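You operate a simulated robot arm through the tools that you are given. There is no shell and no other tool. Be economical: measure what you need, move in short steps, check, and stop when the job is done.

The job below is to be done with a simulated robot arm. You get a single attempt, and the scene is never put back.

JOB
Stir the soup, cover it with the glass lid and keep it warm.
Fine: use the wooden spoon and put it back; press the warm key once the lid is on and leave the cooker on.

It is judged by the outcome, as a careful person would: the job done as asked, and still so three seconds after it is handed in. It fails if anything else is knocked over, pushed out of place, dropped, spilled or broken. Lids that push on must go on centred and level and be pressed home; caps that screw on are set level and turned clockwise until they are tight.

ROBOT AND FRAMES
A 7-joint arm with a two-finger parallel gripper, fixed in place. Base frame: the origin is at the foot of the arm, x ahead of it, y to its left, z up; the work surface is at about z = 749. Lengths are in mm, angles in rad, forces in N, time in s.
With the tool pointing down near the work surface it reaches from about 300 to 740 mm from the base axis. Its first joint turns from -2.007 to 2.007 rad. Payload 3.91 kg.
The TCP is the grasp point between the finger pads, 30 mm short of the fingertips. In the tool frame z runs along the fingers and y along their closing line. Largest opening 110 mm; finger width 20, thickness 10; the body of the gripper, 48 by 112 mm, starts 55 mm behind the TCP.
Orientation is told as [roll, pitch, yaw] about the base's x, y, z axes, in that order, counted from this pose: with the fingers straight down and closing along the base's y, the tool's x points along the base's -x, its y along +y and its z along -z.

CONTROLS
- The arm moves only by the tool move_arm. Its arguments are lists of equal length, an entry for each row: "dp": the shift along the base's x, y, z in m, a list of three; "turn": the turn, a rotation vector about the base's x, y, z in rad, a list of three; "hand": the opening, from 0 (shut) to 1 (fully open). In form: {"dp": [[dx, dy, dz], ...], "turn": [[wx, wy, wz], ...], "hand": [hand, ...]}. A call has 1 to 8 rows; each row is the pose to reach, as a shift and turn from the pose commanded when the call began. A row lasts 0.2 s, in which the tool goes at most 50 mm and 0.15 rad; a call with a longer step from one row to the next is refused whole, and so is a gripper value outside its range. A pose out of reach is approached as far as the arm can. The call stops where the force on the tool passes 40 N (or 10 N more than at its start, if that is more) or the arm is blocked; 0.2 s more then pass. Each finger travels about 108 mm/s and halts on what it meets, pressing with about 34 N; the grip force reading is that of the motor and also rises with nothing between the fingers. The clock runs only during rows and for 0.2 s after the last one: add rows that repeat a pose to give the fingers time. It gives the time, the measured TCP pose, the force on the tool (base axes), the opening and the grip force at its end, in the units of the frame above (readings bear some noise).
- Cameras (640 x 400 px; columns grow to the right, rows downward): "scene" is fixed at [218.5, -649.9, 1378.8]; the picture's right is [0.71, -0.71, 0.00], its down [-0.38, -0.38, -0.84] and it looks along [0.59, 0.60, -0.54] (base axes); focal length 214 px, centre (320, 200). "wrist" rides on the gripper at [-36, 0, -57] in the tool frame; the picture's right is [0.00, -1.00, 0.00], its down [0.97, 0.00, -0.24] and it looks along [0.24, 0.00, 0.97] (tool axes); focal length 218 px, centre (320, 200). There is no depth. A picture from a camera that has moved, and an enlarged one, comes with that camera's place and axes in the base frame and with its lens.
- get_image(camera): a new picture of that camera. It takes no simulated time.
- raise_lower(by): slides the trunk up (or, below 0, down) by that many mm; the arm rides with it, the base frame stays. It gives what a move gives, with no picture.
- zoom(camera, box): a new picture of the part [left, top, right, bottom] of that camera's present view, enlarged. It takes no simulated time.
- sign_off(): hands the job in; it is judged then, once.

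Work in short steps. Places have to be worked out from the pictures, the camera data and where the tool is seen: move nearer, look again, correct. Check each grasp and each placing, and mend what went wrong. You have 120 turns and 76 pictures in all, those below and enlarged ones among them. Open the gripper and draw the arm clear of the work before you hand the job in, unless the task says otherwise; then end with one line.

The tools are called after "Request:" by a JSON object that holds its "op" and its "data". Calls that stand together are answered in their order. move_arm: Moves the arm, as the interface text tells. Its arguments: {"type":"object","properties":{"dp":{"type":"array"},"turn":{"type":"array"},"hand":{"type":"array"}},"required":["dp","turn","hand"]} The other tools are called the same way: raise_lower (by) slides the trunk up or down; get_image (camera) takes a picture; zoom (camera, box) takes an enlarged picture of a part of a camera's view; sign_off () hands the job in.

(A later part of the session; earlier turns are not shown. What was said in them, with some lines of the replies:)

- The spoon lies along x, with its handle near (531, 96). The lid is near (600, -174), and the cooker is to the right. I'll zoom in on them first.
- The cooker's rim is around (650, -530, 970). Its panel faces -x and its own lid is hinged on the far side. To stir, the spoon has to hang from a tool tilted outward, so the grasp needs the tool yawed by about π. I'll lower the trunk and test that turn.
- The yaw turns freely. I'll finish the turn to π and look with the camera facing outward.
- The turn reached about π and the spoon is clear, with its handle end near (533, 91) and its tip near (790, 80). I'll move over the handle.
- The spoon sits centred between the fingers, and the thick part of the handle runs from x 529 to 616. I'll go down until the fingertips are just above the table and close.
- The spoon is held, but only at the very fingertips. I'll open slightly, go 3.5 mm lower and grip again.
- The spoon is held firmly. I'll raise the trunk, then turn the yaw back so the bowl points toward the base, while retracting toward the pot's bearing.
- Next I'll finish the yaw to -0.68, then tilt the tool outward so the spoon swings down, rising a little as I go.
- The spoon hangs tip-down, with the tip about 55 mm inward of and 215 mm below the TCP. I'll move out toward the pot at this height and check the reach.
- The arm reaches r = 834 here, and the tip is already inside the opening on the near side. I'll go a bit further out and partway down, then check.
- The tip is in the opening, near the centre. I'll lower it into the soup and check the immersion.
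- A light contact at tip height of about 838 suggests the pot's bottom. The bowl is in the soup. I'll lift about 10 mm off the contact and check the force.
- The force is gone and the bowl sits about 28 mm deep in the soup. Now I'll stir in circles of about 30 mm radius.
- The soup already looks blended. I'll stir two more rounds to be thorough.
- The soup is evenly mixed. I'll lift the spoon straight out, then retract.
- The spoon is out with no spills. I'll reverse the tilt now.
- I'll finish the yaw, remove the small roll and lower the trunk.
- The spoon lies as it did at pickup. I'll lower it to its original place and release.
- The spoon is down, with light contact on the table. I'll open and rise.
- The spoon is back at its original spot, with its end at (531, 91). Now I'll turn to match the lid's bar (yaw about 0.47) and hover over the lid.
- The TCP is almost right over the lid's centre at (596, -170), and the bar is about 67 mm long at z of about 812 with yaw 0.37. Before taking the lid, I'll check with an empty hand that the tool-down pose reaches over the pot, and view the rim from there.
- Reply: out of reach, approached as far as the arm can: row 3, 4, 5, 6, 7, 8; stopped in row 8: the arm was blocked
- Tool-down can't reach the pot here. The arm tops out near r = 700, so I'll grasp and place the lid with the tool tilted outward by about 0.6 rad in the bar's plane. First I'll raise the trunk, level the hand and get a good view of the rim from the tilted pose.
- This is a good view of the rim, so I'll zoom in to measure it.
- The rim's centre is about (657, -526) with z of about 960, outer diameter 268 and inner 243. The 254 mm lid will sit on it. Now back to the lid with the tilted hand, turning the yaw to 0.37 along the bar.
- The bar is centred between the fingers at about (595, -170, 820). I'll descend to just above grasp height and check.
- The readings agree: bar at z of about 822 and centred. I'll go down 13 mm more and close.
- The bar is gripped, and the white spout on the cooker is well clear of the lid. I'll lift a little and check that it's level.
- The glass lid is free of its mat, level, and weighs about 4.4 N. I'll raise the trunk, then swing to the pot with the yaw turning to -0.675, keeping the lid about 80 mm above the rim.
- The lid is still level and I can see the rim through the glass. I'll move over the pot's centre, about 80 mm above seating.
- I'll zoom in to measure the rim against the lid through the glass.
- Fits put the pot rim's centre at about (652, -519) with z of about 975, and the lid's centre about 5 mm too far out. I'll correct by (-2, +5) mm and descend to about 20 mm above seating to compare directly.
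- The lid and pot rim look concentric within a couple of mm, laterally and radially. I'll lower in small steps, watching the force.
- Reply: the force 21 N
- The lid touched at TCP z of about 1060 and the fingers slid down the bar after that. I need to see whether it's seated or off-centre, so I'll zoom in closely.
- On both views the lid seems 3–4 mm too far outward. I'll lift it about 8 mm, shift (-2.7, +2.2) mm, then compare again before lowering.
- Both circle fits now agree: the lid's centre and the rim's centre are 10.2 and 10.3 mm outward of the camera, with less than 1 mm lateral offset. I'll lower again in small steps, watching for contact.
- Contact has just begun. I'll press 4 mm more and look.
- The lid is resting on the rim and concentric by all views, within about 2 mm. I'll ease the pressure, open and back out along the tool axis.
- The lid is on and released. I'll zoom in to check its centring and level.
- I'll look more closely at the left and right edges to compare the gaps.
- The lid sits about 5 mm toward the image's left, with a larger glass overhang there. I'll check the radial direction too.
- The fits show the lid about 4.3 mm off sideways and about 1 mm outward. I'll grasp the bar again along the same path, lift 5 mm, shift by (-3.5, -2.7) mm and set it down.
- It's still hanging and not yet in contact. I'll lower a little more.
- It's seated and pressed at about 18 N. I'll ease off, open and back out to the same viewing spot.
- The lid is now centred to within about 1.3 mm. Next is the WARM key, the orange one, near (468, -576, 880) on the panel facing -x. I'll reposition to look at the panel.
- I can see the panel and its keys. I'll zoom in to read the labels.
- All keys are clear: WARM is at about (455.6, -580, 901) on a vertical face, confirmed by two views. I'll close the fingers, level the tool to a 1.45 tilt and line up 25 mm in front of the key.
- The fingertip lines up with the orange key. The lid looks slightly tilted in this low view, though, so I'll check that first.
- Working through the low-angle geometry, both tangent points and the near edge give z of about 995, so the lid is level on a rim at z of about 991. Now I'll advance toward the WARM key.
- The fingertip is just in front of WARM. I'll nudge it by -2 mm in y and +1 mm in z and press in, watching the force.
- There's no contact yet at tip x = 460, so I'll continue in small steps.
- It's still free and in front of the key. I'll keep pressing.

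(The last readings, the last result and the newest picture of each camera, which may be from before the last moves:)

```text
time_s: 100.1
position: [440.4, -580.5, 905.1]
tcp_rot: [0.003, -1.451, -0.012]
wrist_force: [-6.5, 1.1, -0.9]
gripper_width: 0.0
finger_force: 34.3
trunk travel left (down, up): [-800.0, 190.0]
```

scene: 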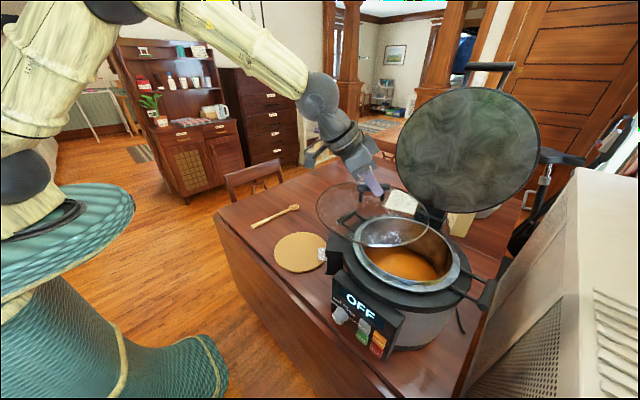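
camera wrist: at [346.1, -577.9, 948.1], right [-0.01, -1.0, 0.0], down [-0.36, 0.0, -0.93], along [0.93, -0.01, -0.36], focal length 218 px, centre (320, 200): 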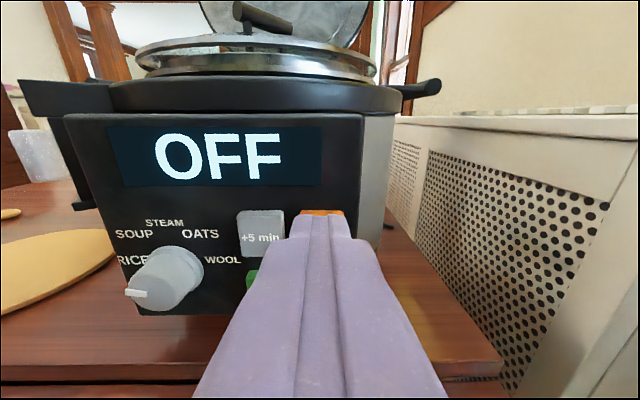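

I have contact at 6.5 N. I'll push a bit more before releasing.

Request:
{"op": "move_arm", "data": {"dp": [[0.002, 0, 0], [0.003, 0, 0]], "turn": [[0, 0, 0], [0, 0, 0]], "hand": [0, 0]}}

Request:
{"op": "zoom", "data": {"camera": "scene", "box": [320, 270, 420, 370]}}

```text
time_s: 100.7
position: [442.9, -580.2, 906.0]
tcp_rot: [0.0, -1.451, -0.01]
wrist_force: [-14.8, 1.6, -2.1]
gripper_width: 0.0
finger_force: 34.2
trunk travel left (down, up): [-800.0, 190.0]
```

```text
4.00 times, centred on (370, 320) of scene
camera zoom: at [218.5, -649.9, 1378.8], right [0.71, -0.71, 0.0], down [-0.38, -0.38, -0.84], along [0.59, 0.6, -0.54], focal length 858 px, centre (120, -280)
```

zoom: 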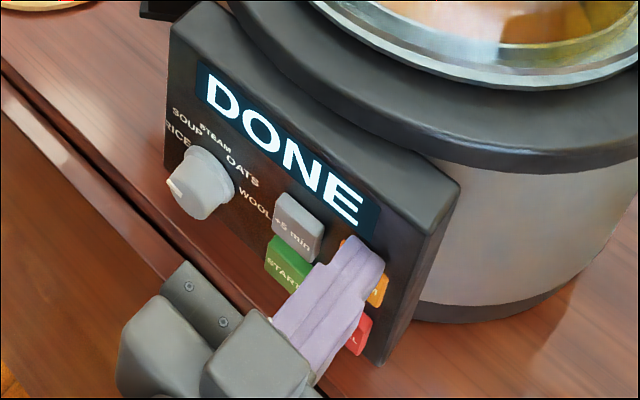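

The display changed from OFF to "DONE", so the key registered. I'll withdraw straight back, then up and clear.

Request:
{"op": "move_arm", "data": {"dp": [[-0.02, 0, 0], [-0.05, 0, 0], [-0.08, 0, 0.02], [-0.1, 0.01, 0.06], [-0.11, 0.03, 0.1], [-0.12, 0.06, 0.14], [-0.13, 0.1, 0.17], [-0.14, 0.14, 0.2]], "turn": [[0, 0, 0], [0, 0, 0], [0, 0, 0], [0, 0, 0], [0, 0, 0], [0, 0, 0], [0, 0, 0], [0, 0, 0]], "hand": [0, 0, 0, 0, 0, 0.3, 0.7, 1]}}

Request:
{"op": "get_image", "data": {"camera": "scene"}}

```text
refused: row 6 steps farther than a row can; nothing moved
```

```text
3 pictures are left
```

scene: 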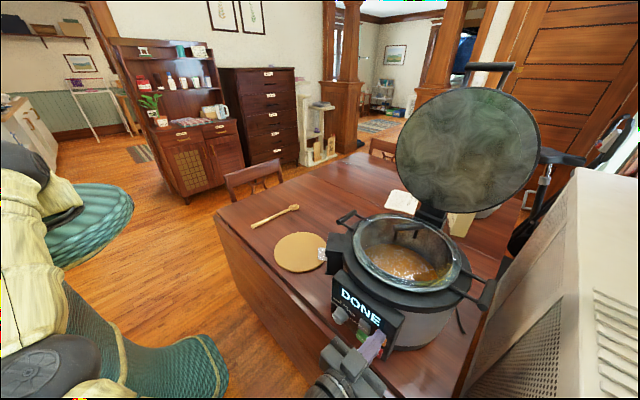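

That call was refused because one step was too long. I'll withdraw with shorter steps.

Request:
{"op": "move_arm", "data": {"dp": [[-0.02, 0, 0], [-0.05, 0, 0], [-0.08, 0, 0.02], [-0.095, 0.01, 0.055], [-0.105, 0.025, 0.09], [-0.115, 0.045, 0.125], [-0.12, 0.07, 0.155], [-0.125, 0.095, 0.185]], "turn": [[0, 0, 0], [0, 0, 0], [0, 0, 0], [0, 0, 0], [0, 0, 0], [0, 0, 0], [0, 0, 0], [0, 0, 0]], "hand": [0, 0, 0, 0, 0, 0.3, 0.7, 1]}}

Request:
{"op": "zoom", "data": {"camera": "scene", "box": [310, 190, 490, 370]}}

```text
time_s: 102.5
position: [318.6, -484.5, 1090.0]
tcp_rot: [-0.001, -1.449, -0.009]
wrist_force: [0.4, 0.3, -0.4]
gripper_width: 110.0
finger_force: 0.1
trunk travel left (down, up): [-800.0, 190.0]
```

```text
2.22 times, centred on (400, 280) of scene
camera zoom: at [218.5, -649.9, 1378.8], right [0.71, -0.71, 0.0], down [-0.38, -0.38, -0.84], along [0.59, 0.6, -0.54], focal length 477 px, centre (142, 22)
```

zoom: 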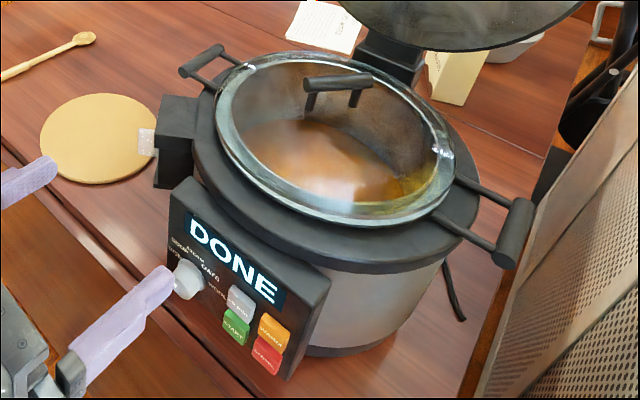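

The lid is in place, the spoon is back, and the cooker is on showing DONE. I'll draw the arm a bit further away before handing in.

Request:
{"op": "move_arm", "data": {"dp": [[-0.02, 0.03, 0.03], [-0.03, 0.065, 0.06], [-0.03, 0.1, 0.09], [-0.03, 0.14, 0.11]], "turn": [[0, 0, 0], [0, 0.1, 0], [0, 0.2, 0], [0, 0.3, 0]], "hand": [1, 1, 1, 1]}}

Request:
{"op": "get_image", "data": {"camera": "scene"}}

```text
time_s: 103.5
position: [288.2, -343.6, 1200.7]
tcp_rot: [-0.009, -1.148, -0.004]
wrist_force: [-0.5, 0.3, -0.7]
gripper_width: 109.8
finger_force: 0.1
trunk travel left (down, up): [-800.0, 190.0]
```

```text
1 pictures are left
```

scene: 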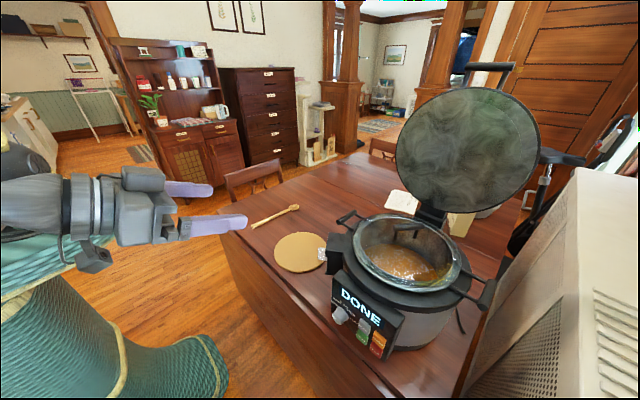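

The arm is clear with the gripper open and everything is in place, so I'm handing the job in.

Request:
{"op": "sign_off", "data": {}}

```text
The job is handed in.
```

I stirred the soup, put the wooden spoon back in its place, set the glass lid on the pot level and centred to about 1 mm, and pressed WARM once; the cooker is on, but its display reads "DONE" rather than "WARM", which I took to be the keep-warm state.
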